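You operate a simulated robot arm through the tools that you are given. There is no shell and no other tool.

You run a simulated two-armed robot. Do the job below in one go: nothing can be reset, and whatever is moved stays where it is left.

Task
Wipe up the spill on the laundry counter top with the striped cloth and put it back.

The check looks at the end state, three seconds after you hand in, the way a careful person would. Anything else that was tipped, shoved, dropped, spilled or broken makes it a failure. Flat cloth is picked up by pressing the open fingertips on it (5 to 10 N) and closing them slowly along it; thin cloth reads only 2 to 8 mm in the jaws.

Robot
Two 7-joint arms with two-finger parallel grippers on one trunk, on a base that drives. Base frame: it is fixed to the floor where the robot stands at the start and does not move with it; the origin is under the middle of the robot, x ahead of it, y to its left, z up. Lengths are in mm, angles in degrees, forces in N, time in s.
The left shoulder is at the start at [20, 138, 1200], the right one opposite. With the tool pointing down near the work surface each hand reaches from about 100 to 500 mm from the robot's upright axis, wherever it stands, measured 20 degrees to its own side. Places, roughly: striped cloth [1200, 1700, 900]. Payload 1.57 kg a hand.
The tool frame of a hand sits at the grasp point between the pads (the TCP): z along the fingers, y along the line on which they close. The tips reach 30 mm beyond it. The gripper opens to 80 mm. The fingers are 17 mm wide and 12 mm thick; the gripper's body (40 by 82 mm) begins 80 mm behind the TCP.
Orientation is told as [roll, pitch, yaw] about the base's x, y, z axes, in that order, counted from this pose: with the fingers straight down and closing along the base's y, the tool's x points along the base's -x, its y along +y and its z along -z.

Tools
- The arms move only by the tool jog_arm. It takes "left_plan", "right_plan" or both (then of equal length, played together; a hand with none holds still); each is a list of rows, each an object of numbers (a shift or turn left out is 0, a gripper value left out holds the last): "tx", "ty", "tz": the shift along the base's x, y, z in units of 20 mm (1.0 is 20 mm); "rx", "ry", "rz": the turn, a rotation vector about the base's x, y, z in units of 4 degrees (1.0 is 4 degrees); "hand": the finger opening in mm, from 0 to 80. In form: [{"tx": .., "ty": .., "tz": .., "rx": .., "ry": .., "rz": .., "hand": ..}, ...]. A call has 1 to 20 rows; each row shifts and turns the commanded pose from where the row before left it. A call with a number of a shift or a turn outside -1 to 1 is refused whole. Each row takes 0.2 s and may step no farther than 50 mm and 8.6 degrees from the row before; otherwise, or with a gripper value out of range, the whole call is refused. A pose out of reach is approached as far as the arm can. The call stops where the force on the tool passes 40 N (or 10 N more than at its start, if that is more) or the arm is blocked; 0.2 s more then pass. The fingers move at their own pace (about 45 mm/s each) and stop on an object; they squeeze with about 26 N. The grip force told is the motor's: it shows also when the fingers shut on nothing. Time passes only in rows, and 0.2 s behind the last, so rows that do not move let the fingers close. The reply holds the time, the measured pose of the TCP, the force on the tool along the base axes, the opening and the grip force, in the units named above and with some noise, with the torque about the TCP (base axes, N m) and any sound that the robot's microphone picked up.
- Cameras (640 x 400 px; columns grow to the right, rows downward): "scene" is now at [193.8, -4.8, 1110.8]; the picture's right is [-0.05, -1.00, 0.00], its down [-0.29, 0.01, -0.96] and it looks along [0.95, -0.05, -0.29] (base axes); focal length 214 px, centre (320, 200). "left" rides on the left gripper at [72, 7, -122] in its tool frame; the picture's right is [-0.09, 1.00, 0.00], its down [-0.84, -0.08, -0.54] and it looks along [-0.54, -0.05, 0.84] (tool axes); focal length 238 px, centre (320, 200). "right" rides on the right gripper at [72, -7, -122] in its tool frame; the picture's right is [0.09, 1.00, 0.00], its down [-0.84, 0.08, -0.54] and it looks along [-0.54, 0.05, 0.84] (tool axes); focal length 238 px, centre (320, 200).
- capture(camera): a new picture of that camera. No time passes.
- move_column(by): slides the trunk up (or, below 0, down) by that many mm; the arms and the scene camera ride with it, the base frame stays. It gives what a move gives, with no picture.
- steer(legs): drives the robot by 1 to 6 legs, each [ahead, left, turn to the left] in mm, mm and degrees, along the robot's own axes; the way and the turn of a leg run together, so that a leg with both is an arc; at most 1500 mm and 180 degrees a leg. The arms and the cameras ride along, it lands a little off, and it stops where it bumps. It gives what a move gives.
- pan_tilt(pan, tilt): turns the head with the scene camera to pan (to the left, within 60 degrees either way) and tilt (down, from -29 to 69), counted from straight ahead of the robot. It gives what a move gives.
- pixel_to_xyz(camera, pixels): for up to 12 pixels [column, row] of the newest picture of that camera ("zoom" is the newest enlarged one), the place [x, y, z] in the base frame of the surface seen there, good to about 2 mm. No time passes.
- zoom(camera, box): a new picture of the part [left, top, right, bottom] of that camera's present view, enlarged. No time passes.
- close_job(): hands the job in; it is judged then, once.

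Open the grippers and draw the arms clear of the work before you hand the job in, unless the task says otherwise.

The tools are called after "Call:" by a JSON object that holds its "name" and its "arguments". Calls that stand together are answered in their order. jog_arm: Moves the arms, as the interface text tells. Its arguments: {"type":"object","properties":{"left_plan":{"type":"array","items":{"type":"object","properties":{"tx":{"type":"number"},"ty":{"type":"number"},"tz":{"type":"number"},"rx":{"type":"number"},"ry":{"type":"number"},"rz":{"type":"number"},"hand":{"type":"number"}}}},"right_plan":{"type":"array","items":{"type":"object","properties":{"tx":{"type":"number"},"ty":{"type":"number"},"tz":{"type":"number"},"rx":{"type":"number"},"ry":{"type":"number"},"rz":{"type":"number"},"hand":{"type":"number"}}}}},"required":[]} The other tools are called the same way: move_column (by) slides the trunk up or down; steer (legs) drives the base; pan_tilt (pan, tilt) turns the head that bears the scene camera; capture (camera) takes a picture; pixel_to_xyz (camera, pixels) gives the place of the surface under pixels of a picture; zoom (camera, box) takes an enlarged picture of a part of a camera's view; close_job () hands the job in.

At the start:

```text
time_s: 0.0
left_tool_pos: [394.7, 209.4, 1073.4]
left_tcp_rot: [-0.1, 0.0, 0.1]
left_wrist_force: [0.7, 0.8, -0.3]
left_ft_torque: [-0.02, 0.0, -0.02]
left_finger_gap: 79.7
left_grasp_force: 0.1
right_tool_pos: [326.9, -120.3, 1075.3]
right_tcp_rot: [0.0, 0.2, 0.0]
right_wrist_force: [0.4, 1.4, -0.5]
right_ft_torque: [0.03, 0.03, -0.02]
right_finger_gap: 80.0
right_grasp_force: 0.2
trunk travel left (down, up): [-575.0, 665.0]
robot x, y, heading: [-0.1, -1.3, -0.2]
head pan, tilt: [-2.8, 17.1]
```

scene: 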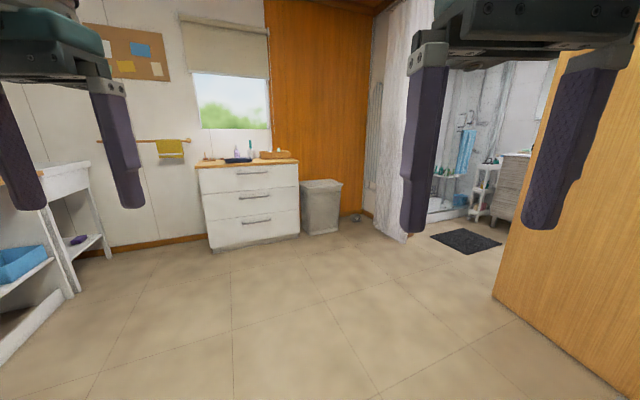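
right: 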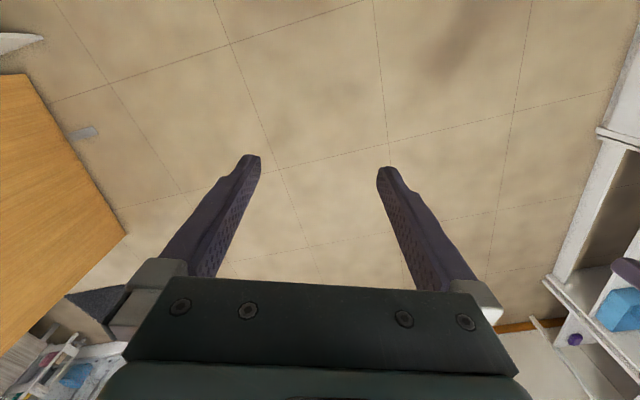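
left: 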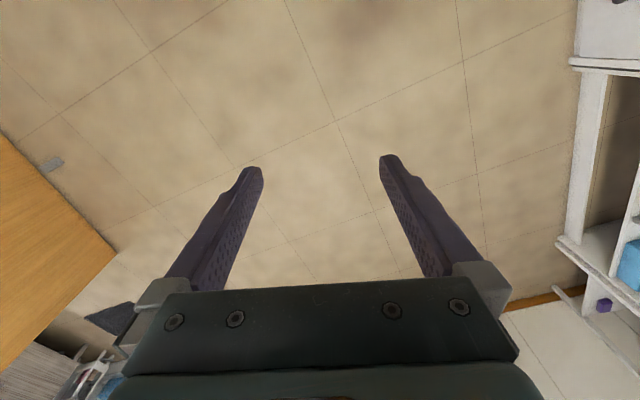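

The start picture shows shelves on the left and a dresser ahead; the cloth should be at about [1200, 1700, 900], to the front left. I pan the head left to see it.

Call:
{"name": "pan_tilt", "arguments": {"pan": 55, "tilt": 10}}

Call:
{"name": "capture", "arguments": {"camera": "scene"}}

```text
time_s: 1.3
left_tool_pos: [395.5, 208.9, 1073.4]
left_tcp_rot: [0.1, 0.0, 0.1]
left_wrist_force: [1.8, -0.7, 0.5]
left_ft_torque: [0.0, -0.01, -0.02]
left_finger_gap: 79.6
left_grasp_force: 0.0
right_tool_pos: [327.0, -120.8, 1076.1]
right_tcp_rot: [0.0, 0.3, 0.1]
right_wrist_force: [0.2, -0.1, -0.4]
right_ft_torque: [0.0, 0.01, -0.02]
right_finger_gap: 80.0
right_grasp_force: 0.0
trunk travel left (down, up): [-575.0, 665.0]
robot x, y, heading: [1.6, 1.2, 0.1]
head pan, tilt: [55.0, 10.0]
```

```text
taken
```

scene: 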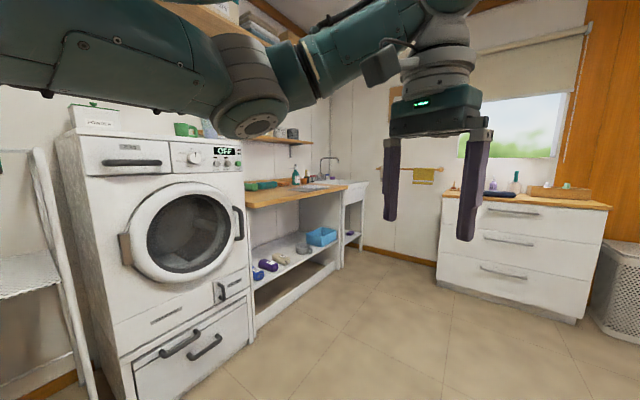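

The counter with a wooden top is between the washer and the sink at about (300,190). I zoom in on it to see the cloth and spill.

Call:
{"name": "zoom", "arguments": {"camera": "scene", "box": [230, 140, 390, 240]}}

Call:
{"name": "pixel_to_xyz", "arguments": {"camera": "scene", "pixels": [[250, 207], [340, 188], [260, 187], [310, 187], [345, 180], [244, 245], [330, 300], [205, 230], [295, 178], [320, 182]]}}

```text
4.00 times, centred on (310, 190) of scene
```

zoom: 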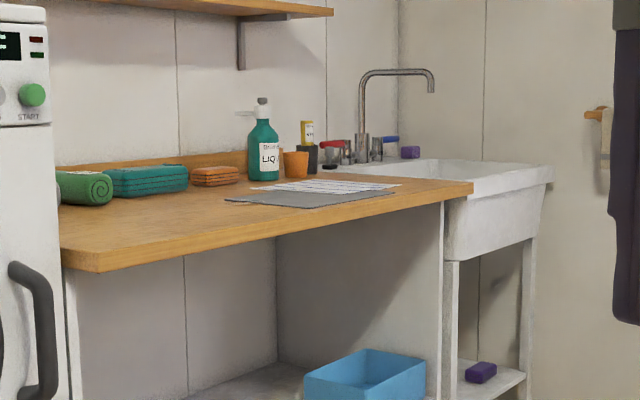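

```text
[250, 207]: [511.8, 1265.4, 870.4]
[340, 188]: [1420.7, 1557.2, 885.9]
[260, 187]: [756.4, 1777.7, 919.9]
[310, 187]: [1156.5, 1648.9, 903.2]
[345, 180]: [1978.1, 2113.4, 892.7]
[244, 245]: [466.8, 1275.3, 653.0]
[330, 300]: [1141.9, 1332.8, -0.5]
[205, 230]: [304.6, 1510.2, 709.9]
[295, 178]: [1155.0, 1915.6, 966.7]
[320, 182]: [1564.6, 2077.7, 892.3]
```

The zoom shows the counter: a grey/white striped cloth near (310,192 zoom), and bottle, sponges. I get places for counter edges and items.

Call:
{"name": "pixel_to_xyz", "arguments": {"camera": "zoom", "pixels": [[95, 262], [270, 232], [470, 187], [230, 201], [300, 206], [390, 195], [395, 185], [290, 188], [255, 187], [150, 230], [300, 215], [70, 235]]}}

Call:
{"name": "pixel_to_xyz", "arguments": {"camera": "scene", "pixels": [[255, 320], [340, 268], [130, 390], [90, 130], [240, 150], [440, 285], [582, 322], [50, 300]]}}

```text
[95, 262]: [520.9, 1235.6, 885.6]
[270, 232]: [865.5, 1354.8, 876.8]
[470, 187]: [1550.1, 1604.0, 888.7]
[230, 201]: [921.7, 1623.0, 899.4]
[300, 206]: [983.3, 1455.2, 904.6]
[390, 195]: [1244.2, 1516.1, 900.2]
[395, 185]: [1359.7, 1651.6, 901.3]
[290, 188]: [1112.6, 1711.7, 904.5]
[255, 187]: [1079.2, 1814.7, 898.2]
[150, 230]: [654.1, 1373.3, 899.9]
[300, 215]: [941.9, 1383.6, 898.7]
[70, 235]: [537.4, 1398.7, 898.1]
```

```text
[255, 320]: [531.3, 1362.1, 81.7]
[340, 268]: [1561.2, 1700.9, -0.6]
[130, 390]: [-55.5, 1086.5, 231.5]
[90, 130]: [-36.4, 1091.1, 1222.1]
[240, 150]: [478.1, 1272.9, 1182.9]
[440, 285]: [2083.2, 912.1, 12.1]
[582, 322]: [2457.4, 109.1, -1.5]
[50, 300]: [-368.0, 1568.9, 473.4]
```

The counter's front edge runs from about [521,1236] to [1550,1604] (about 19.7° turned), top at z≈899, cloth around s≈510–930 along it. I drive to a stand-off in front of the cloth and turn to face the counter.

Call:
{"name": "steer", "arguments": {"legs": [[670, 445, 0], [664, 400, 0], [0, 0, 109.6]]}}

Call:
{"name": "pan_tilt", "arguments": {"pan": 0, "tilt": 30}}

Call:
{"name": "capture", "arguments": {"camera": "scene"}}

```text
time_s: 14.0
left_tool_pos: [1029.5, 1142.0, 1072.9]
left_tcp_rot: [0.0, 0.0, 108.5]
left_wrist_force: [0.3, 0.2, -0.3]
left_ft_torque: [0.01, 0.02, 0.0]
left_finger_gap: 80.3
left_grasp_force: 0.1
right_tool_pos: [1363.9, 1181.7, 1075.5]
right_tcp_rot: [-0.1, 0.2, 108.5]
right_wrist_force: [-0.4, -0.7, -0.4]
right_ft_torque: [0.0, 0.0, 0.0]
right_finger_gap: 80.0
right_grasp_force: 0.1
trunk travel left (down, up): [-575.0, 665.0]
robot x, y, heading: [1350.5, 831.5, 108.4]
head pan, tilt: [55.0, 10.0]
```

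```text
time_s: 15.2
left_tool_pos: [1029.4, 1141.7, 1072.6]
left_tcp_rot: [-0.1, 0.1, 108.5]
left_wrist_force: [-0.1, 0.3, 0.3]
left_ft_torque: [0.0, -0.01, 0.04]
left_finger_gap: 79.9
left_grasp_force: 0.0
right_tool_pos: [1363.1, 1181.4, 1075.8]
right_tcp_rot: [-0.1, 0.3, 108.4]
right_wrist_force: [0.1, -0.5, 0.0]
right_ft_torque: [0.03, -0.01, 0.02]
right_finger_gap: 80.0
right_grasp_force: 0.0
trunk travel left (down, up): [-575.0, 665.0]
robot x, y, heading: [1351.4, 837.6, 108.5]
head pan, tilt: [0.0, 30.0]
```

```text
taken
```

scene: 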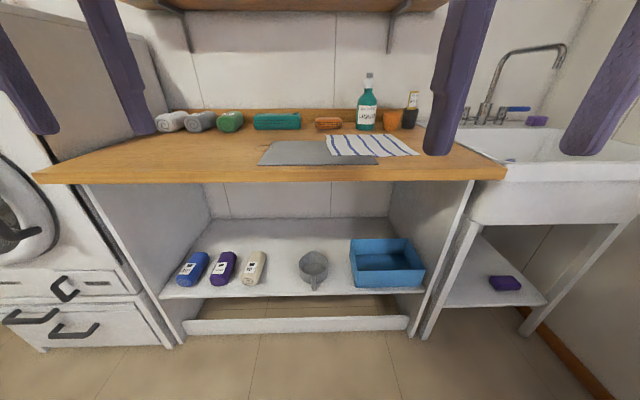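

The striped cloth (white with blue stripes) is at (372,145), lying partly over a grey mat at (310,155). I raise the trunk for a better look from above and search for the spill.

Call:
{"name": "move_column", "arguments": {"by": 350}}

Call:
{"name": "pan_tilt", "arguments": {"pan": 0, "tilt": 45}}

Call:
{"name": "capture", "arguments": {"camera": "scene"}}

```text
time_s: 18.6
left_tool_pos: [1030.1, 1142.1, 1422.7]
left_tcp_rot: [0.0, 0.0, 108.6]
left_wrist_force: [0.5, -0.3, 0.4]
left_ft_torque: [-0.01, -0.04, 0.01]
left_finger_gap: 80.0
left_grasp_force: 0.0
right_tool_pos: [1363.0, 1181.3, 1425.9]
right_tcp_rot: [-0.1, 0.3, 108.4]
right_wrist_force: [0.4, 0.0, -0.8]
right_ft_torque: [-0.02, 0.01, -0.01]
right_finger_gap: 80.0
right_grasp_force: 0.1
trunk travel left (down, up): [-925.0, 315.0]
robot x, y, heading: [1352.8, 834.3, 108.5]
head pan, tilt: [0.0, 30.0]
```

```text
time_s: 19.4
left_tool_pos: [1029.5, 1142.0, 1421.8]
left_tcp_rot: [0.0, 0.0, 108.5]
left_wrist_force: [-0.5, 0.5, 0.5]
left_ft_torque: [-0.02, 0.02, -0.01]
left_finger_gap: 79.9
left_grasp_force: 0.2
right_tool_pos: [1362.8, 1181.8, 1426.2]
right_tcp_rot: [-0.2, 0.3, 108.4]
right_wrist_force: [0.0, -0.8, 0.4]
right_ft_torque: [0.05, 0.0, -0.01]
right_finger_gap: 80.1
right_grasp_force: 0.0
trunk travel left (down, up): [-925.0, 315.0]
robot x, y, heading: [1353.8, 836.9, 108.4]
head pan, tilt: [0.0, 45.0]
```

```text
taken
```

scene: 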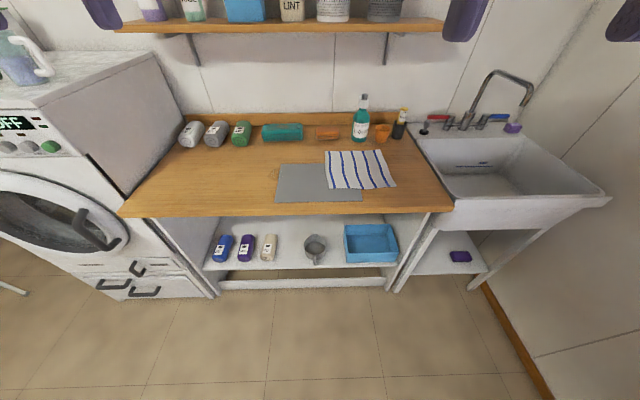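

Now the whole counter is visible, with a small darker patch left of the grey mat near (275,172). I zoom in on the counter to find the spill.

Call:
{"name": "zoom", "arguments": {"camera": "scene", "box": [120, 100, 300, 220]}}

Call:
{"name": "zoom", "arguments": {"camera": "scene", "box": [260, 100, 460, 220]}}

```text
3.33 times, centred on (210, 160) of scene
```

zoom: 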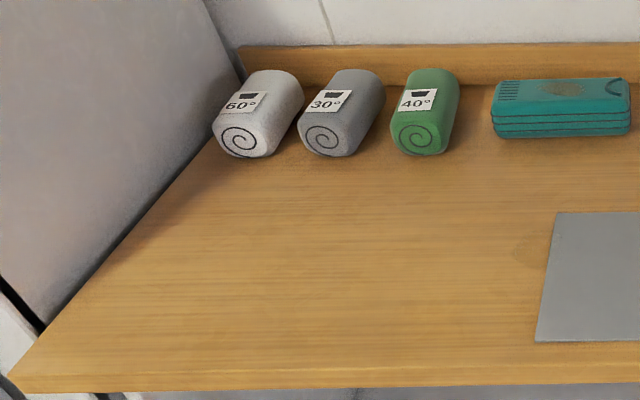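

```text
3.20 times, centred on (360, 160) of scene
```

zoom: 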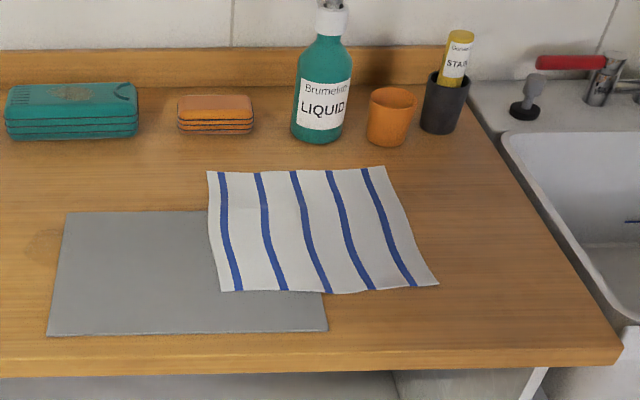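

There is a faint spot at about (40,245) of the zoom, left of the grey mat. I zoom tighter on that and on the other counter regions.

Call:
{"name": "zoom", "arguments": {"camera": "scene", "box": [240, 145, 304, 185]}}

Call:
{"name": "zoom", "arguments": {"camera": "scene", "box": [370, 130, 450, 215]}}

Call:
{"name": "zoom", "arguments": {"camera": "scene", "box": [150, 150, 246, 215]}}

```text
10.00 times, centred on (272, 165) of scene
```

zoom: 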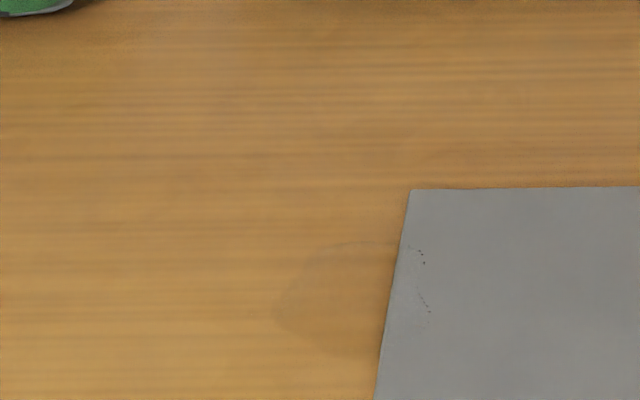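

```text
4.71 times, centred on (410, 172) of scene
```

zoom: 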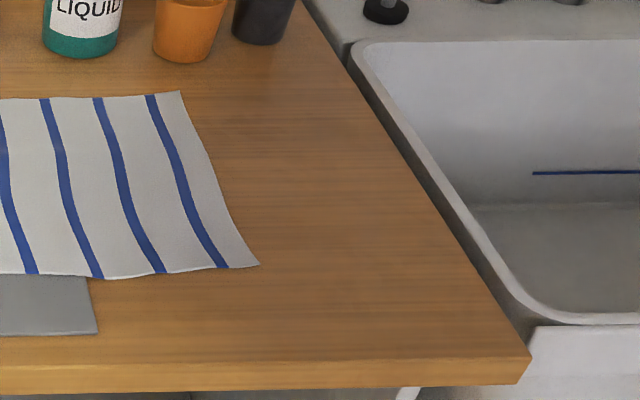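

```text
6.15 times, centred on (198, 182) of scene
```

zoom: 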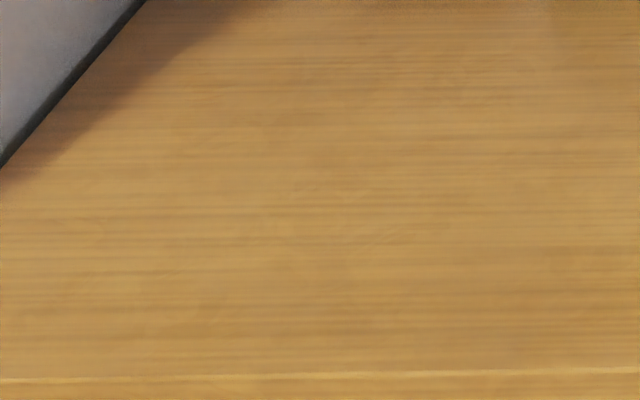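

A faint wet patch shows at zoom (275–400, 245–360), reaching up to and possibly under/over the mat's left edge, with specks on the mat at (420,260)-(428,315). I get places of these, the mat and the cloth corners.

Call:
{"name": "zoom", "arguments": {"camera": "scene", "box": [240, 145, 304, 185]}}

Call:
{"name": "pixel_to_xyz", "arguments": {"camera": "zoom", "pixels": [[275, 310], [340, 245], [395, 245], [340, 355], [378, 355], [411, 189], [385, 330], [420, 255], [428, 312], [500, 300], [300, 300], [410, 195]]}}

Call:
{"name": "pixel_to_xyz", "arguments": {"camera": "scene", "pixels": [[279, 164], [275, 202], [362, 200], [325, 152], [384, 150], [396, 187], [330, 190], [363, 191], [355, 170], [118, 214], [452, 212], [415, 125]]}}

```text
10.00 times, centred on (272, 165) of scene
```

zoom: 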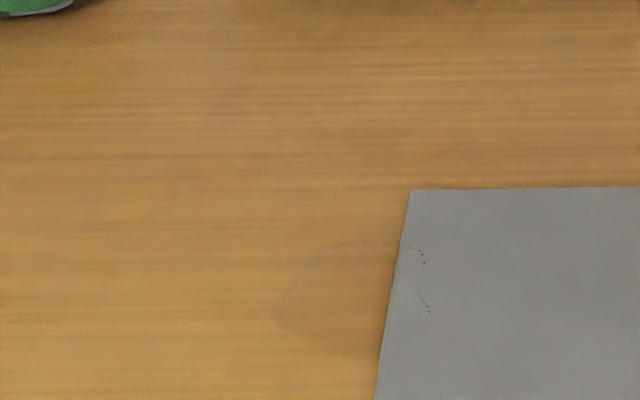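

```text
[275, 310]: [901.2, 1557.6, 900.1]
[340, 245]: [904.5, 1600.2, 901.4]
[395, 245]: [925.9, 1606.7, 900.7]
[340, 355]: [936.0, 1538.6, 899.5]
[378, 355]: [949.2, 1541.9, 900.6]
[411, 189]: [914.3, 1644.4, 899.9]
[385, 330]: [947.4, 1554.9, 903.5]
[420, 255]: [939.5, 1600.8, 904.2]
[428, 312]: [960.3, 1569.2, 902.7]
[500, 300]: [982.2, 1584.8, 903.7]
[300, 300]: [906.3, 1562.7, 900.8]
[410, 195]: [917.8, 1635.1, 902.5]
```

```text
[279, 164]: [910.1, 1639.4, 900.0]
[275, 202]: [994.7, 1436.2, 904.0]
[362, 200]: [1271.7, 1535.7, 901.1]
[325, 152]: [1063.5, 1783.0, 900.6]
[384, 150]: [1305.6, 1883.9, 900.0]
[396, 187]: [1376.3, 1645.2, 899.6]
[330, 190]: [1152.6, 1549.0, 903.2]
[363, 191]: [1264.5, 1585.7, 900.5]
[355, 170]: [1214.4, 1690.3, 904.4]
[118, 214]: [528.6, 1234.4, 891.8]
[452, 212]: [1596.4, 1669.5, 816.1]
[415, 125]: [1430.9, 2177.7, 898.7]
```

The mat spans about 300×215 mm with the cloth's left part over it, and the wet patch (~70 mm wide) is at the mat's left edge around [925,1575]. I look straight down to see the robot's base extents against the counter.

Call:
{"name": "pan_tilt", "arguments": {"pan": 0, "tilt": 69}}

Call:
{"name": "capture", "arguments": {"camera": "scene"}}

Call:
{"name": "capture", "arguments": {"camera": "left"}}

Call:
{"name": "capture", "arguments": {"camera": "right"}}

```text
time_s: 20.3
left_tool_pos: [1028.7, 1142.6, 1423.5]
left_tcp_rot: [0.0, -0.1, 108.5]
left_wrist_force: [0.0, -0.1, 0.4]
left_ft_torque: [0.0, 0.0, -0.01]
left_finger_gap: 80.2
left_grasp_force: 0.1
right_tool_pos: [1363.2, 1180.8, 1425.8]
right_tcp_rot: [0.0, 0.4, 108.4]
right_wrist_force: [-0.1, 0.7, 0.0]
right_ft_torque: [-0.04, -0.04, 0.01]
right_finger_gap: 80.1
right_grasp_force: 0.0
trunk travel left (down, up): [-925.0, 315.0]
robot x, y, heading: [1353.6, 833.1, 108.4]
head pan, tilt: [0.0, 68.8]
```

```text
taken
```

scene: 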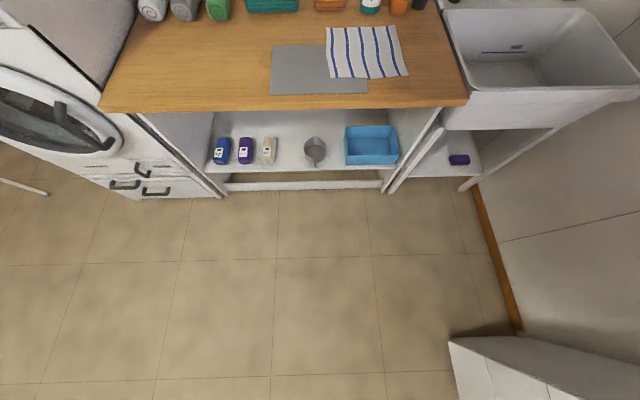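

```text
taken
```

left: 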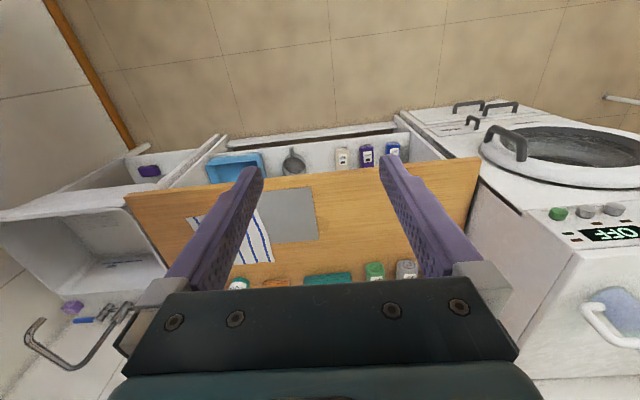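

```text
taken
```

right: 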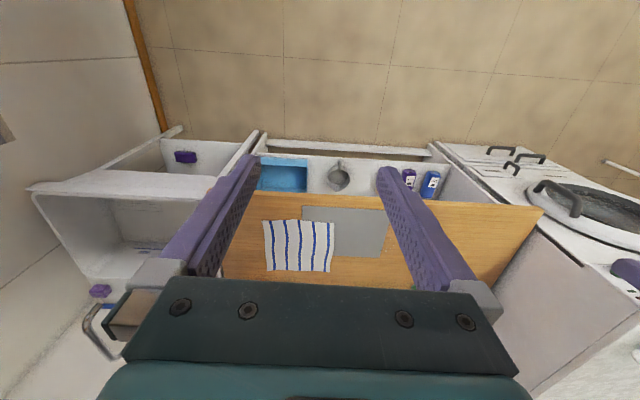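

The hands see the counter from above; I query the lower shelf front, upper shelf and items to know what clearances I have when driving closer.

Call:
{"name": "pixel_to_xyz", "arguments": {"camera": "scene", "pixels": [[300, 186], [300, 168], [210, 192], [400, 190], [160, 108], [420, 103], [470, 103], [460, 187], [125, 183], [480, 350], [100, 145]]}}

Call:
{"name": "pan_tilt", "arguments": {"pan": 0, "tilt": 20}}

Call:
{"name": "capture", "arguments": {"camera": "scene"}}

```text
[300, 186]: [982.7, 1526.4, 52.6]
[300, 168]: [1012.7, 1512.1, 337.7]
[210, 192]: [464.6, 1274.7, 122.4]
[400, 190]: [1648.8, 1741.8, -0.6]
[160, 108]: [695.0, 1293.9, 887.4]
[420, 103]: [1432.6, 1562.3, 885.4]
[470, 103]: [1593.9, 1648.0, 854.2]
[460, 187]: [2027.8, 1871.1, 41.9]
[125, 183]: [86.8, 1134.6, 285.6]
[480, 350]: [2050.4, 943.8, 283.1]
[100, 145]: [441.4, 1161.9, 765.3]
```

```text
time_s: 21.4
left_tool_pos: [1028.7, 1141.8, 1422.6]
left_tcp_rot: [-0.1, 0.0, 108.5]
left_wrist_force: [0.3, -0.9, 0.1]
left_ft_torque: [-0.02, -0.01, 0.0]
left_finger_gap: 79.9
left_grasp_force: 0.2
right_tool_pos: [1363.8, 1180.0, 1426.1]
right_tcp_rot: [-0.1, 0.3, 108.5]
right_wrist_force: [-0.1, 0.1, 0.4]
right_ft_torque: [-0.01, 0.01, 0.02]
right_finger_gap: 79.9
right_grasp_force: 0.1
trunk travel left (down, up): [-925.0, 315.0]
robot x, y, heading: [1355.8, 832.2, 108.2]
head pan, tilt: [0.0, 20.0]
```

```text
taken
```

scene: 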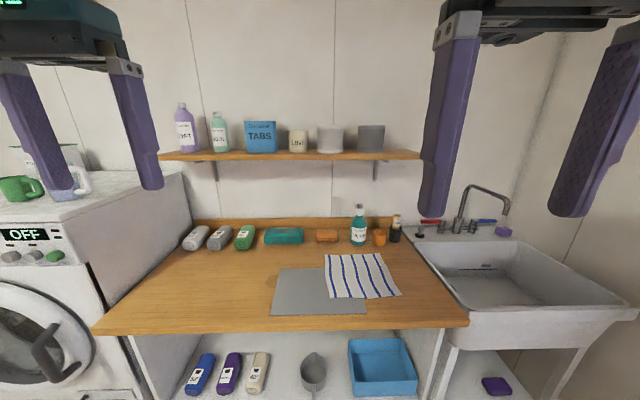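

The lower shelf is recessed (d≈+95 mm behind the counter's front edge). I query the upper shelf and object positions.

Call:
{"name": "pixel_to_xyz", "arguments": {"camera": "scene", "pixels": [[165, 158], [415, 157], [290, 155], [375, 178], [213, 178], [358, 207], [359, 243], [379, 238], [394, 235], [326, 238], [285, 237], [245, 240]]}}

```text
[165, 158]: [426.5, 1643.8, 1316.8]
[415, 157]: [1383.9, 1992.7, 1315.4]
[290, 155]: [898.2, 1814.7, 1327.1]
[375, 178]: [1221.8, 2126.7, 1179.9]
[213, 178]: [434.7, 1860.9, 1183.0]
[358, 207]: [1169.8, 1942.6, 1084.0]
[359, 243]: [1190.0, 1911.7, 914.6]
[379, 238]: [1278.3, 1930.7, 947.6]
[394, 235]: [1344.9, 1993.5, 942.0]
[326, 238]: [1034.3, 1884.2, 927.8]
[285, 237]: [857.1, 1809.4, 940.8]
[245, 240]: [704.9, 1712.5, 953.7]
```

The upper shelf's front is at d≈425, z≈1315, and the bottle/cup fronts at d≈400–415, all clear of the working zone. I lower the trunk and drive up to bring the left hand camera over the wet patch.

Call:
{"name": "move_column", "arguments": {"by": -300}}

Call:
{"name": "steer", "arguments": {"legs": [[0, -53, 1.2], [330, 0, 0]]}}

Call:
{"name": "capture", "arguments": {"camera": "left"}}

Call:
{"name": "capture", "arguments": {"camera": "right"}}

```text
time_s: 24.4
left_tool_pos: [1029.6, 1141.7, 1122.0]
left_tcp_rot: [-0.1, -0.1, 108.5]
left_wrist_force: [-0.3, -0.5, -0.1]
left_ft_torque: [-0.01, 0.04, 0.01]
left_finger_gap: 80.0
left_grasp_force: 0.0
right_tool_pos: [1363.8, 1181.0, 1125.2]
right_tcp_rot: [-0.1, 0.3, 108.4]
right_wrist_force: [-0.1, -0.2, -0.4]
right_ft_torque: [0.01, 0.01, -0.01]
right_finger_gap: 79.7
right_grasp_force: 0.1
trunk travel left (down, up): [-625.0, 615.0]
robot x, y, heading: [1352.4, 833.0, 108.5]
head pan, tilt: [0.0, 20.0]
```

```text
time_s: 27.2
left_tool_pos: [958.6, 1458.7, 1123.6]
left_tcp_rot: [-0.1, 0.0, 110.1]
left_wrist_force: [0.0, -0.4, 0.3]
left_ft_torque: [-0.01, 0.04, -0.01]
left_finger_gap: 79.9
left_grasp_force: 0.0
right_tool_pos: [1293.3, 1508.1, 1125.0]
right_tcp_rot: [-0.1, 0.2, 109.9]
right_wrist_force: [0.1, 0.0, 0.7]
right_ft_torque: [0.0, 0.0, -0.01]
right_finger_gap: 79.9
right_grasp_force: 0.1
trunk travel left (down, up): [-625.0, 615.0]
robot x, y, heading: [1294.2, 1160.3, 109.7]
head pan, tilt: [0.0, 20.0]
```

```text
taken
```

left: 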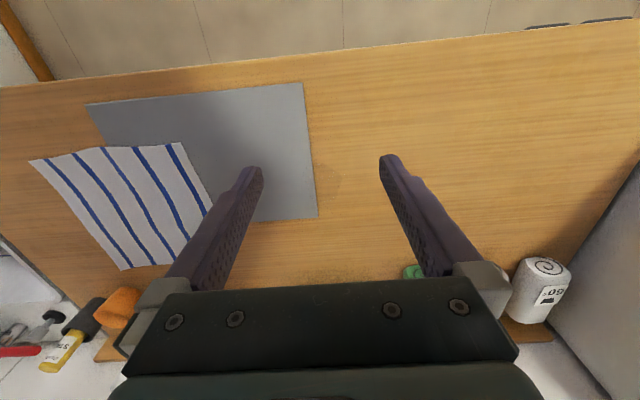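

```text
taken
```

right: 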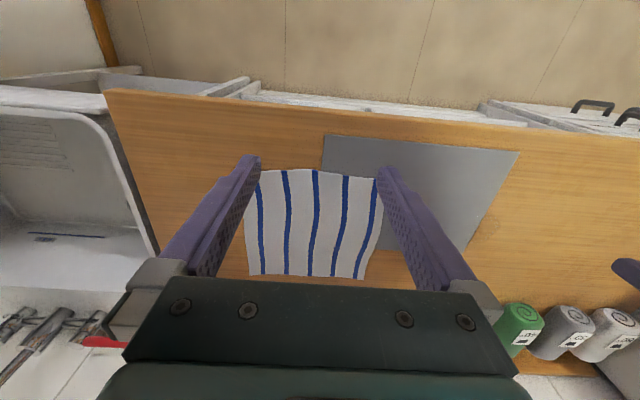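

The base has moved in without a bump and the faint patch is at (335,165) in the left picture, right of the mat edge. I zoom in there.

Call:
{"name": "zoom", "arguments": {"camera": "left", "box": [260, 120, 388, 200]}}

Call:
{"name": "zoom", "arguments": {"camera": "left", "box": [0, 60, 320, 260]}}

```text
5.00 times, centred on (324, 160) of left
```

zoom: 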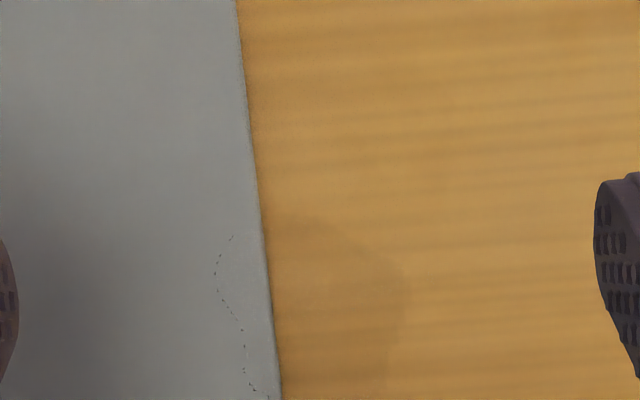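

```text
2.00 times, centred on (160, 160) of left
```

zoom: 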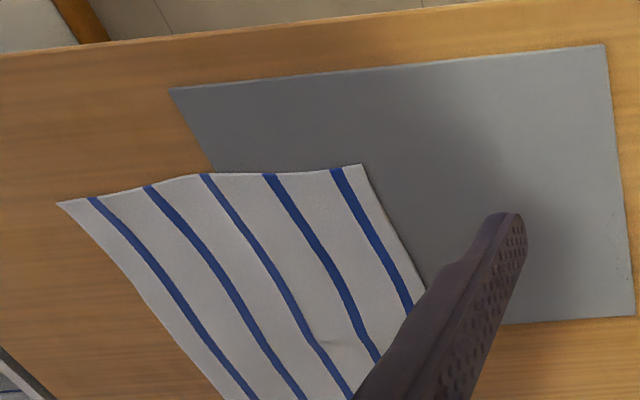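

Dashes on the mat at zoom (232,237)–(265,395) look like the rim of the puddle running on/under the mat's edge. I move the left hand closer for a sharper view.

Call:
{"name": "jog_arm", "arguments": {"left_plan": [{"tz": -1, "tx": 0.1, "ty": 0.5}, {"tz": -1, "ty": 0.5}, {"tz": -1, "ty": 0.3}, {"tz": -1, "ty": 0.3}, {"tz": -0.5}]}}

Call:
{"name": "capture", "arguments": {"camera": "left"}}

```text
time_s: 28.4
left_tool_pos: [962.5, 1493.4, 1033.1]
left_tcp_rot: [0.0, 0.0, 110.0]
left_wrist_force: [-0.1, 0.8, 0.4]
left_ft_torque: [-0.01, -0.01, 0.02]
left_finger_gap: 79.9
left_grasp_force: 0.1
right_tool_pos: [1292.0, 1507.7, 1126.6]
right_tcp_rot: [0.0, 0.3, 109.9]
right_wrist_force: [-0.5, 0.5, 0.0]
right_ft_torque: [-0.01, -0.01, 0.01]
right_finger_gap: 80.1
right_grasp_force: 0.0
trunk travel left (down, up): [-625.0, 615.0]
robot x, y, heading: [1291.0, 1159.8, 110.2]
head pan, tilt: [0.0, 20.0]
```

```text
taken
```

left: 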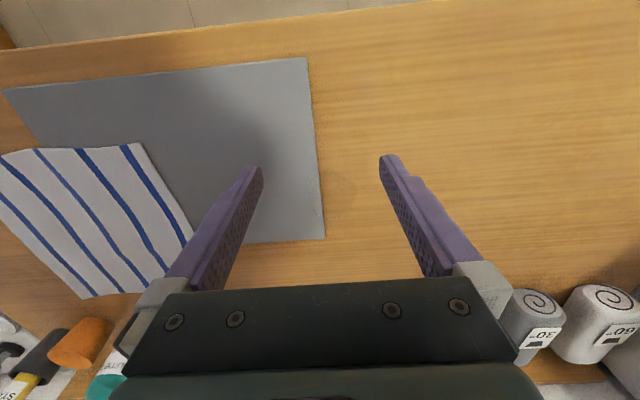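

The patch is now at about (335,195). I zoom into it at this shorter distance.

Call:
{"name": "zoom", "arguments": {"camera": "left", "box": [280, 150, 376, 210]}}

Call:
{"name": "pixel_to_xyz", "arguments": {"camera": "zoom", "pixels": [[160, 150], [200, 250], [280, 200], [320, 200], [450, 250], [300, 350], [100, 200], [500, 200]]}}

```text
6.67 times, centred on (328, 180) of left
```

zoom: 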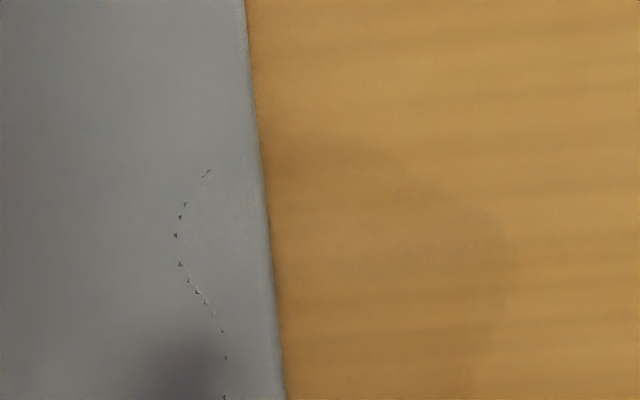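

```text
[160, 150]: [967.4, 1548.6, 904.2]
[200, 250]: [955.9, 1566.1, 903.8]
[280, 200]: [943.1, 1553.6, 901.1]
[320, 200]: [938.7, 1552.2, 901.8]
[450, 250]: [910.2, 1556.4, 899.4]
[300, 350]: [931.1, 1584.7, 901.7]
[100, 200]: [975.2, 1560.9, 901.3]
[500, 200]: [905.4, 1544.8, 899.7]
```

I zoom tighter on the mat side of the rim to see whether the wet film lies over or under the mat.

Call:
{"name": "zoom", "arguments": {"camera": "left", "box": [300, 165, 332, 205]}}

Call:
{"name": "zoom", "arguments": {"camera": "left", "box": [310, 150, 390, 230]}}

```text
10.00 times, centred on (316, 185) of left
```

zoom: 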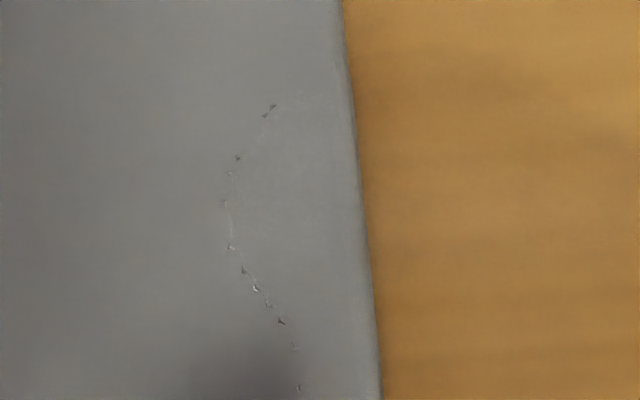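

```text
5.00 times, centred on (350, 190) of left
```

zoom: 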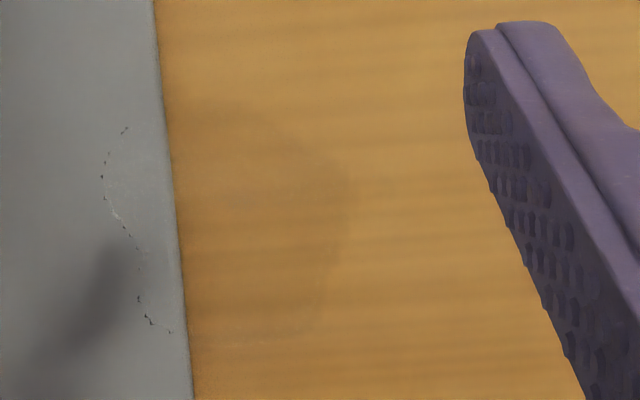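

The film appears to straddle the mat's left edge (s≈465–530). Before touching anything, I measure the cloth's corners precisely from the right camera, so that I can put it back the same way.

Call:
{"name": "zoom", "arguments": {"camera": "right", "box": [200, 120, 424, 290]}}

Call:
{"name": "pixel_to_xyz", "arguments": {"camera": "right", "pixels": [[261, 172], [315, 169], [375, 178], [381, 200], [364, 278], [305, 276], [249, 274], [245, 240], [315, 220], [324, 136], [518, 153], [465, 250]]}}

```text
2.35 times, centred on (312, 205) of right
```

zoom: 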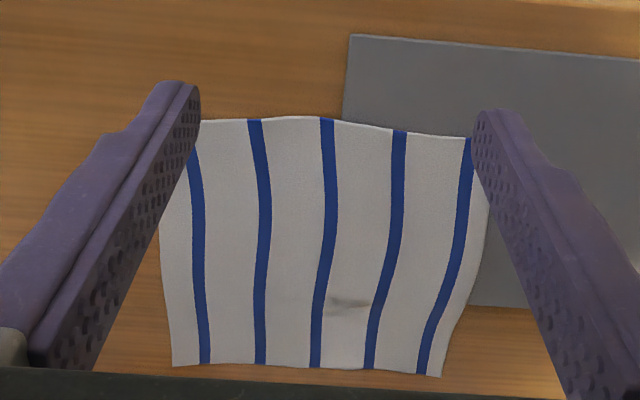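

```text
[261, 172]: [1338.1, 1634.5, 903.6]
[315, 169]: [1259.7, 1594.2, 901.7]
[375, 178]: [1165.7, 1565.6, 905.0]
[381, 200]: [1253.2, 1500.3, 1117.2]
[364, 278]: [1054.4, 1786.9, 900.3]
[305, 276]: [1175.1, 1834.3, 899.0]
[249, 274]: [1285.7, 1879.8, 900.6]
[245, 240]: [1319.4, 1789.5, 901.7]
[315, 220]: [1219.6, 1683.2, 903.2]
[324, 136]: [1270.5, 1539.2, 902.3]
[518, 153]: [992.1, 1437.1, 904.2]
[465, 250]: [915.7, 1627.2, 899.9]
```

The cloth's corners in counter coordinates are about P1 (690,338), P2 (950,350), P3 (943,100), P4 (700,84). I shift the base right in front of the cloth and 100 mm closer, watching for a bump.

Call:
{"name": "steer", "arguments": {"legs": [[0, -121, -0.4], [60, 0, 0]]}}

Call:
{"name": "steer", "arguments": {"legs": [[38, 0, 0]]}}

Call:
{"name": "pan_tilt", "arguments": {"pan": 0, "tilt": 60}}

Call:
{"name": "capture", "arguments": {"camera": "scene"}}

```text
time_s: 30.2
left_tool_pos: [1057.8, 1592.6, 1032.6]
left_tcp_rot: [0.0, 0.1, 109.8]
left_wrist_force: [-0.5, 0.0, 0.5]
left_ft_torque: [0.01, 0.04, -0.02]
left_finger_gap: 80.1
left_grasp_force: 0.0
right_tool_pos: [1388.7, 1606.4, 1124.9]
right_tcp_rot: [-0.2, 0.3, 109.7]
right_wrist_force: [0.2, 0.0, 0.0]
right_ft_torque: [0.01, 0.0, 0.03]
right_finger_gap: 79.9
right_grasp_force: 0.0
trunk travel left (down, up): [-625.0, 615.0]
robot x, y, heading: [1384.0, 1258.9, 109.6]
head pan, tilt: [0.0, 20.0]
```

```text
time_s: 31.1
left_tool_pos: [1045.6, 1630.1, 1033.6]
left_tcp_rot: [0.1, 0.1, 109.7]
left_wrist_force: [0.5, -0.2, -0.7]
left_ft_torque: [0.0, 0.04, -0.02]
left_finger_gap: 79.9
left_grasp_force: 0.0
right_tool_pos: [1376.0, 1642.3, 1126.6]
right_tcp_rot: [0.0, 0.3, 109.6]
right_wrist_force: [0.2, -0.7, -0.6]
right_ft_torque: [0.0, 0.0, -0.01]
right_finger_gap: 80.2
right_grasp_force: 0.1
trunk travel left (down, up): [-625.0, 615.0]
robot x, y, heading: [1371.7, 1295.3, 109.3]
head pan, tilt: [0.0, 20.0]
```

```text
time_s: 32.1
left_tool_pos: [1044.9, 1629.9, 1031.5]
left_tcp_rot: [0.0, 0.0, 109.6]
left_wrist_force: [0.4, 0.7, 1.2]
left_ft_torque: [0.01, 0.02, 0.0]
left_finger_gap: 80.1
left_grasp_force: 0.0
right_tool_pos: [1375.9, 1642.5, 1124.2]
right_tcp_rot: [0.0, 0.3, 109.6]
right_wrist_force: [0.3, -0.6, 0.3]
right_ft_torque: [-0.01, 0.0, 0.01]
right_finger_gap: 80.1
right_grasp_force: 0.0
trunk travel left (down, up): [-625.0, 615.0]
robot x, y, heading: [1373.5, 1293.6, 109.4]
head pan, tilt: [0.0, 60.0]
```

```text
taken
```

scene: 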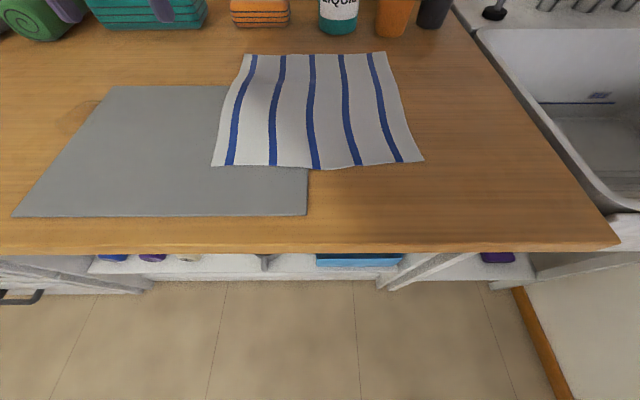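

No bump; the scene camera now sees the cloth with corners at about (247,55), (385,52), (423,160), (213,166). I read their places again for the record along with the mat's corners.

Call:
{"name": "pixel_to_xyz", "arguments": {"camera": "scene", "pixels": [[247, 56], [384, 54], [421, 159], [214, 164], [318, 167], [315, 110], [112, 88], [16, 215], [306, 213], [80, 115], [245, 150], [395, 150]]}}

Call:
{"name": "zoom", "arguments": {"camera": "scene", "box": [30, 70, 190, 170]}}

```text
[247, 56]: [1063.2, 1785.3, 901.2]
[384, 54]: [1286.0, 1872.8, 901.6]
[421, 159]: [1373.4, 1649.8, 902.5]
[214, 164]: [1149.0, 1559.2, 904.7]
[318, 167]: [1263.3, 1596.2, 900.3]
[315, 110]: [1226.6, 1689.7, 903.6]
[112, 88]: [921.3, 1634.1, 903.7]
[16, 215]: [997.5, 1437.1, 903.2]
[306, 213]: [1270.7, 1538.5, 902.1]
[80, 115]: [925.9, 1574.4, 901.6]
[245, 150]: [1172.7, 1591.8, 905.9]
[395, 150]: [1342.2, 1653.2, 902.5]
```

```text
4.00 times, centred on (110, 120) of scene
```

zoom: 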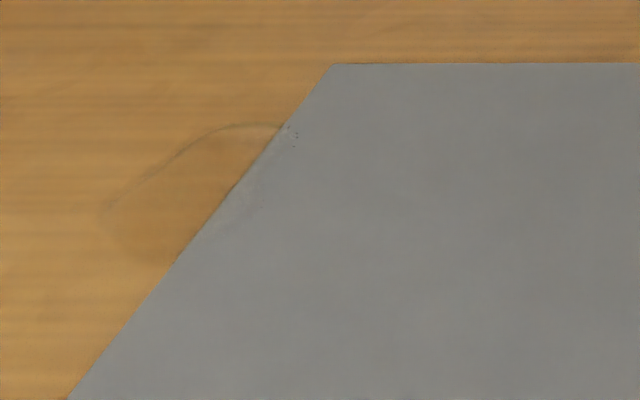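

I've got corner positions to about 2 mm. Now I move both hands above the front corners of the cloth: left to about [1176,1587,975], right to about [1336,1646,975], openings at 50 mm.

Call:
{"name": "jog_arm", "arguments": {"left_plan": [{"tx": 0.82, "ty": -0.27, "tz": -0.35, "hand": 50}, {"tx": 0.82, "ty": -0.27, "tz": -0.35}, {"tx": 0.82, "ty": -0.27, "tz": -0.35}, {"tx": 0.82, "ty": -0.27, "tz": -0.35}, {"tx": 0.82, "ty": -0.27, "tz": -0.35}, {"tx": 0.82, "ty": -0.27, "tz": -0.35}, {"tx": 0.82, "ty": -0.27, "tz": -0.35}, {"tx": 0.82, "ty": -0.27, "tz": -0.35}, {}], "right_plan": [{"tx": -0.25, "ty": 0.025, "tz": -0.94, "hand": 50}, {"tx": -0.25, "ty": 0.025, "tz": -0.94}, {"tx": -0.25, "ty": 0.025, "tz": -0.94}, {"tx": -0.25, "ty": 0.025, "tz": -0.94}, {"tx": -0.25, "ty": 0.025, "tz": -0.94}, {"tx": -0.25, "ty": 0.025, "tz": -0.94}, {"tx": -0.25, "ty": 0.025, "tz": -0.94}, {"tx": -0.25, "ty": 0.025, "tz": -0.94}, {}]}}

Call:
{"name": "capture", "arguments": {"camera": "scene"}}

Call:
{"name": "capture", "arguments": {"camera": "left"}}

Call:
{"name": "capture", "arguments": {"camera": "right"}}

```text
time_s: 34.1
left_tool_pos: [1176.5, 1587.3, 976.3]
left_tcp_rot: [0.1, 0.0, 109.8]
left_wrist_force: [0.5, -0.5, 0.3]
left_ft_torque: [0.04, 0.03, -0.02]
left_finger_gap: 50.4
left_grasp_force: 0.2
right_tool_pos: [1335.0, 1646.0, 974.7]
right_tcp_rot: [0.0, 0.3, 109.5]
right_wrist_force: [0.4, 0.0, 0.8]
right_ft_torque: [0.03, 0.01, 0.02]
right_finger_gap: 50.1
right_grasp_force: 0.1
trunk travel left (down, up): [-625.0, 615.0]
robot x, y, heading: [1371.2, 1292.3, 109.4]
head pan, tilt: [0.0, 60.0]
```

```text
taken
```

scene: 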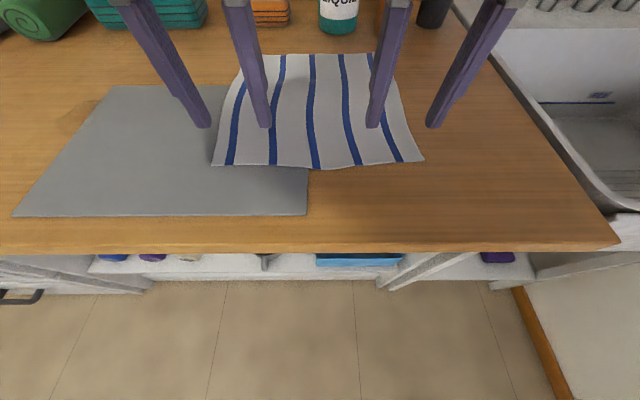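

```text
taken
```

left: 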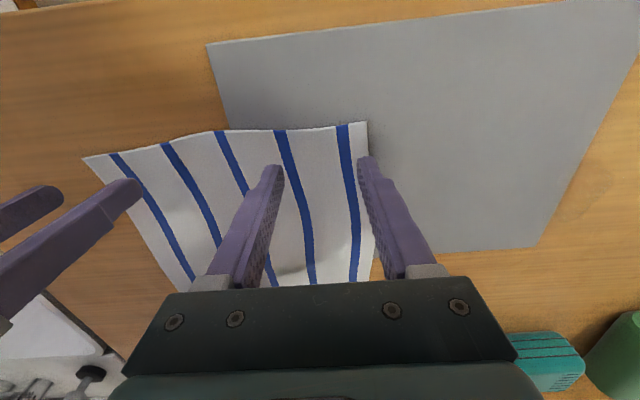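

```text
taken
```

right: 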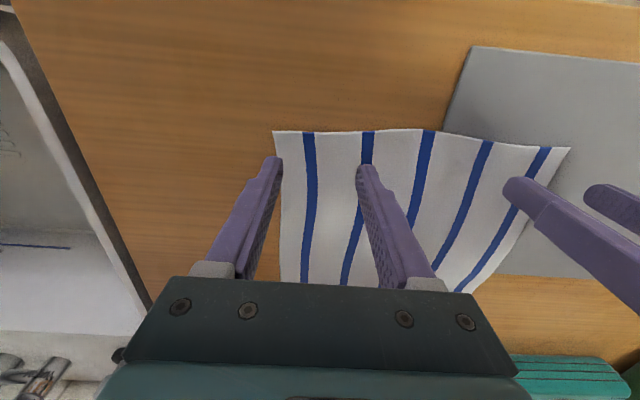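

Both hands are straddling the front corners well. I narrow the openings to 40 mm and lower until the tips are just above the cloth.

Call:
{"name": "jog_arm", "arguments": {"left_plan": [{"tx": 0.1, "ty": 0.04, "tz": -0.45, "hand": 40}, {"tx": 0.1, "ty": 0.04, "tz": -0.45}, {"tz": -0.45}, {"tz": -0.4}, {}], "right_plan": [{"tz": -0.45, "hand": 40}, {"tz": -0.45}, {"tz": -0.45}, {"tz": -0.45}, {}]}}

```text
time_s: 35.3
left_tool_pos: [1180.4, 1587.4, 941.9]
left_tcp_rot: [0.1, 0.0, 109.7]
left_wrist_force: [0.4, 0.0, 0.5]
left_ft_torque: [-0.01, 0.01, 0.01]
left_finger_gap: 40.0
left_grasp_force: 0.1
right_tool_pos: [1336.4, 1645.0, 940.9]
right_tcp_rot: [-0.1, 0.3, 109.6]
right_wrist_force: [-0.4, 0.1, -0.7]
right_ft_torque: [0.03, 0.03, -0.01]
right_finger_gap: 39.8
right_grasp_force: 0.0
trunk travel left (down, up): [-625.0, 615.0]
robot x, y, heading: [1372.2, 1294.5, 109.5]
head pan, tilt: [0.0, 60.0]
```

No contact yet (forces near zero). I lower both in 1.5–2 mm steps and watch the forces.

Call:
{"name": "jog_arm", "arguments": {"left_plan": [{"tz": -0.1}, {"tz": -0.1}, {"tz": -0.1}, {}], "right_plan": [{"tz": -0.1}, {"tz": -0.1}, {"tz": -0.1}, {}]}}

```text
time_s: 36.3
left_tool_pos: [1179.8, 1588.4, 937.6]
left_tcp_rot: [0.0, 0.2, 109.7]
left_wrist_force: [0.1, -0.8, -0.1]
left_ft_torque: [0.0, -0.01, 0.03]
left_finger_gap: 39.9
left_grasp_force: 0.1
right_tool_pos: [1334.2, 1647.0, 932.9]
right_tcp_rot: [-0.1, 0.3, 109.5]
right_wrist_force: [0.3, -0.8, 1.2]
right_ft_torque: [0.03, -0.03, 0.0]
right_finger_gap: 39.8
right_grasp_force: 0.1
trunk travel left (down, up): [-625.0, 615.0]
robot x, y, heading: [1371.8, 1293.7, 109.6]
head pan, tilt: [0.0, 60.0]
```

Still nearly no force. I continue down in small steps.

Call:
{"name": "jog_arm", "arguments": {"left_plan": [{"tz": -0.08}, {"tz": -0.08}, {}], "right_plan": [{"tz": -0.05}, {"tz": -0.05}, {}]}}

```text
time_s: 37.1
left_tool_pos: [1179.4, 1588.4, 935.2]
left_tcp_rot: [-0.1, 0.0, 109.7]
left_wrist_force: [2.6, -13.7, 37.7]
left_ft_torque: [-0.69, 0.1, 0.21]
left_finger_gap: 40.3
left_grasp_force: 0.0
right_tool_pos: [1335.3, 1645.9, 931.7]
right_tcp_rot: [0.1, 0.2, 109.5]
right_wrist_force: [1.0, -0.9, 5.2]
right_ft_torque: [-0.01, -0.06, -0.04]
right_finger_gap: 40.3
right_grasp_force: 0.0
trunk travel left (down, up): [-625.0, 615.0]
robot x, y, heading: [1373.7, 1293.2, 109.5]
head pan, tilt: [0.0, 60.0]
```

The left hand pushes 38 N — too hard; the right has a good 5 N. I raise the left by about 1.2 mm.

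Call:
{"name": "jog_arm", "arguments": {"left_plan": [{"tz": 0.06}, {}]}}

```text
time_s: 37.7
left_tool_pos: [1180.4, 1588.5, 935.4]
left_tcp_rot: [0.0, 0.0, 109.8]
left_wrist_force: [1.0, -8.8, 29.3]
left_ft_torque: [-0.43, 0.0, 0.08]
left_finger_gap: 40.0
left_grasp_force: 0.0
right_tool_pos: [1333.5, 1645.2, 932.0]
right_tcp_rot: [0.0, 0.1, 109.7]
right_wrist_force: [1.8, -4.3, 13.8]
right_ft_torque: [-0.07, -0.17, -0.02]
right_finger_gap: 40.1
right_grasp_force: 0.1
trunk travel left (down, up): [-625.0, 615.0]
robot x, y, heading: [1375.9, 1295.8, 109.6]
head pan, tilt: [0.0, 60.0]
```

Left still 29 N and right crept to 14 N. I raise the left a further 2 mm and the right 0.6 mm.

Call:
{"name": "jog_arm", "arguments": {"left_plan": [{"tz": 0.08}, {}, {}], "right_plan": [{"tz": 0.03}, {}, {}]}}

```text
time_s: 38.5
left_tool_pos: [1179.1, 1587.8, 936.1]
left_tcp_rot: [0.1, 0.2, 109.7]
left_wrist_force: [0.9, 0.0, 1.7]
left_ft_torque: [0.01, 0.02, 0.01]
left_finger_gap: 40.2
left_grasp_force: 0.1
right_tool_pos: [1334.8, 1647.3, 930.9]
right_tcp_rot: [0.0, 0.3, 109.6]
right_wrist_force: [-2.2, -1.7, 10.8]
right_ft_torque: [-0.04, -0.03, 0.02]
right_finger_gap: 39.5
right_grasp_force: 0.0
trunk travel left (down, up): [-625.0, 615.0]
robot x, y, heading: [1372.2, 1292.6, 109.9]
head pan, tilt: [0.0, 60.0]
```

Left is now at 1.7 N, right 10.8 N. I trim left down by 0.5 mm and right up a touch.

Call:
{"name": "jog_arm", "arguments": {"left_plan": [{"tz": -0.025}, {}, {}], "right_plan": [{"tz": 0.015}, {}, {}]}}

```text
time_s: 39.3
left_tool_pos: [1179.5, 1586.1, 936.5]
left_tcp_rot: [-0.1, 0.2, 109.8]
left_wrist_force: [0.6, 0.0, 0.5]
left_ft_torque: [0.01, 0.0, 0.0]
left_finger_gap: 40.2
left_grasp_force: 0.1
right_tool_pos: [1335.1, 1647.4, 931.7]
right_tcp_rot: [-0.1, 0.2, 109.6]
right_wrist_force: [-1.5, -0.4, 3.1]
right_ft_torque: [-0.01, 0.01, 0.0]
right_finger_gap: 40.0
right_grasp_force: 0.0
trunk travel left (down, up): [-625.0, 615.0]
robot x, y, heading: [1370.9, 1292.0, 109.5]
head pan, tilt: [0.0, 60.0]
```

Left has just come off; I step it down by 0.6 mm and right by 0.2 mm.

Call:
{"name": "jog_arm", "arguments": {"left_plan": [{"tz": -0.03}, {}, {}], "right_plan": [{"tz": -0.01}, {}, {}]}}

```text
time_s: 40.1
left_tool_pos: [1179.3, 1587.4, 935.6]
left_tcp_rot: [-0.1, -0.2, 109.7]
left_wrist_force: [-1.8, -0.7, 3.3]
left_ft_torque: [-0.05, 0.08, -0.03]
left_finger_gap: 39.6
left_grasp_force: 0.2
right_tool_pos: [1335.9, 1647.4, 931.3]
right_tcp_rot: [-0.1, 0.3, 109.6]
right_wrist_force: [0.4, 0.1, 0.3]
right_ft_torque: [0.03, 0.0, 0.0]
right_finger_gap: 40.1
right_grasp_force: 0.1
trunk travel left (down, up): [-625.0, 615.0]
robot x, y, heading: [1373.8, 1294.7, 109.7]
head pan, tilt: [0.0, 60.0]
```

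Left reads 3 N, right 0.3 N; I nudge both lower slightly toward 5–10 N.

Call:
{"name": "jog_arm", "arguments": {"left_plan": [{"tz": -0.015}, {}, {}], "right_plan": [{"tz": -0.03}, {}, {}]}}

```text
time_s: 40.9
left_tool_pos: [1179.9, 1587.6, 935.1]
left_tcp_rot: [0.1, 0.0, 109.7]
left_wrist_force: [-2.7, -3.6, 9.4]
left_ft_torque: [-0.15, 0.09, -0.01]
left_finger_gap: 40.0
left_grasp_force: 0.1
right_tool_pos: [1336.0, 1646.9, 931.0]
right_tcp_rot: [0.0, 0.3, 109.5]
right_wrist_force: [1.2, 0.2, 2.5]
right_ft_torque: [0.0, -0.05, -0.01]
right_finger_gap: 40.1
right_grasp_force: 0.0
trunk travel left (down, up): [-625.0, 615.0]
robot x, y, heading: [1369.9, 1294.3, 109.5]
head pan, tilt: [0.0, 60.0]
```

Left is at 9 N, good. I close the left fingers slowly along the cloth, 2 mm a row.

Call:
{"name": "jog_arm", "arguments": {"left_plan": [{"hand": 38}, {"hand": 36}, {"hand": 34}, {"hand": 32}, {"hand": 30}, {"hand": 28}, {"hand": 26}, {"hand": 24}, {"hand": 22}, {"hand": 20}]}}

Call:
{"name": "capture", "arguments": {"camera": "left"}}

```text
time_s: 43.1
left_tool_pos: [1179.9, 1588.3, 934.7]
left_tcp_rot: [0.0, 0.0, 109.7]
left_wrist_force: [0.0, 0.1, 10.7]
left_ft_torque: [-0.07, 0.01, 0.0]
left_finger_gap: 18.3
left_grasp_force: 0.0
right_tool_pos: [1335.6, 1647.5, 931.8]
right_tcp_rot: [0.1, 0.2, 109.6]
right_wrist_force: [-1.1, -1.7, 4.3]
right_ft_torque: [-0.05, -0.01, 0.0]
right_finger_gap: 40.3
right_grasp_force: 0.2
trunk travel left (down, up): [-625.0, 615.0]
robot x, y, heading: [1373.9, 1290.9, 109.4]
head pan, tilt: [0.0, 60.0]
```

```text
taken
```

left: 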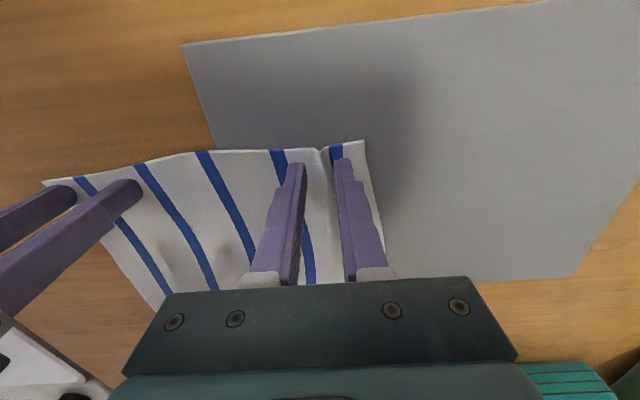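

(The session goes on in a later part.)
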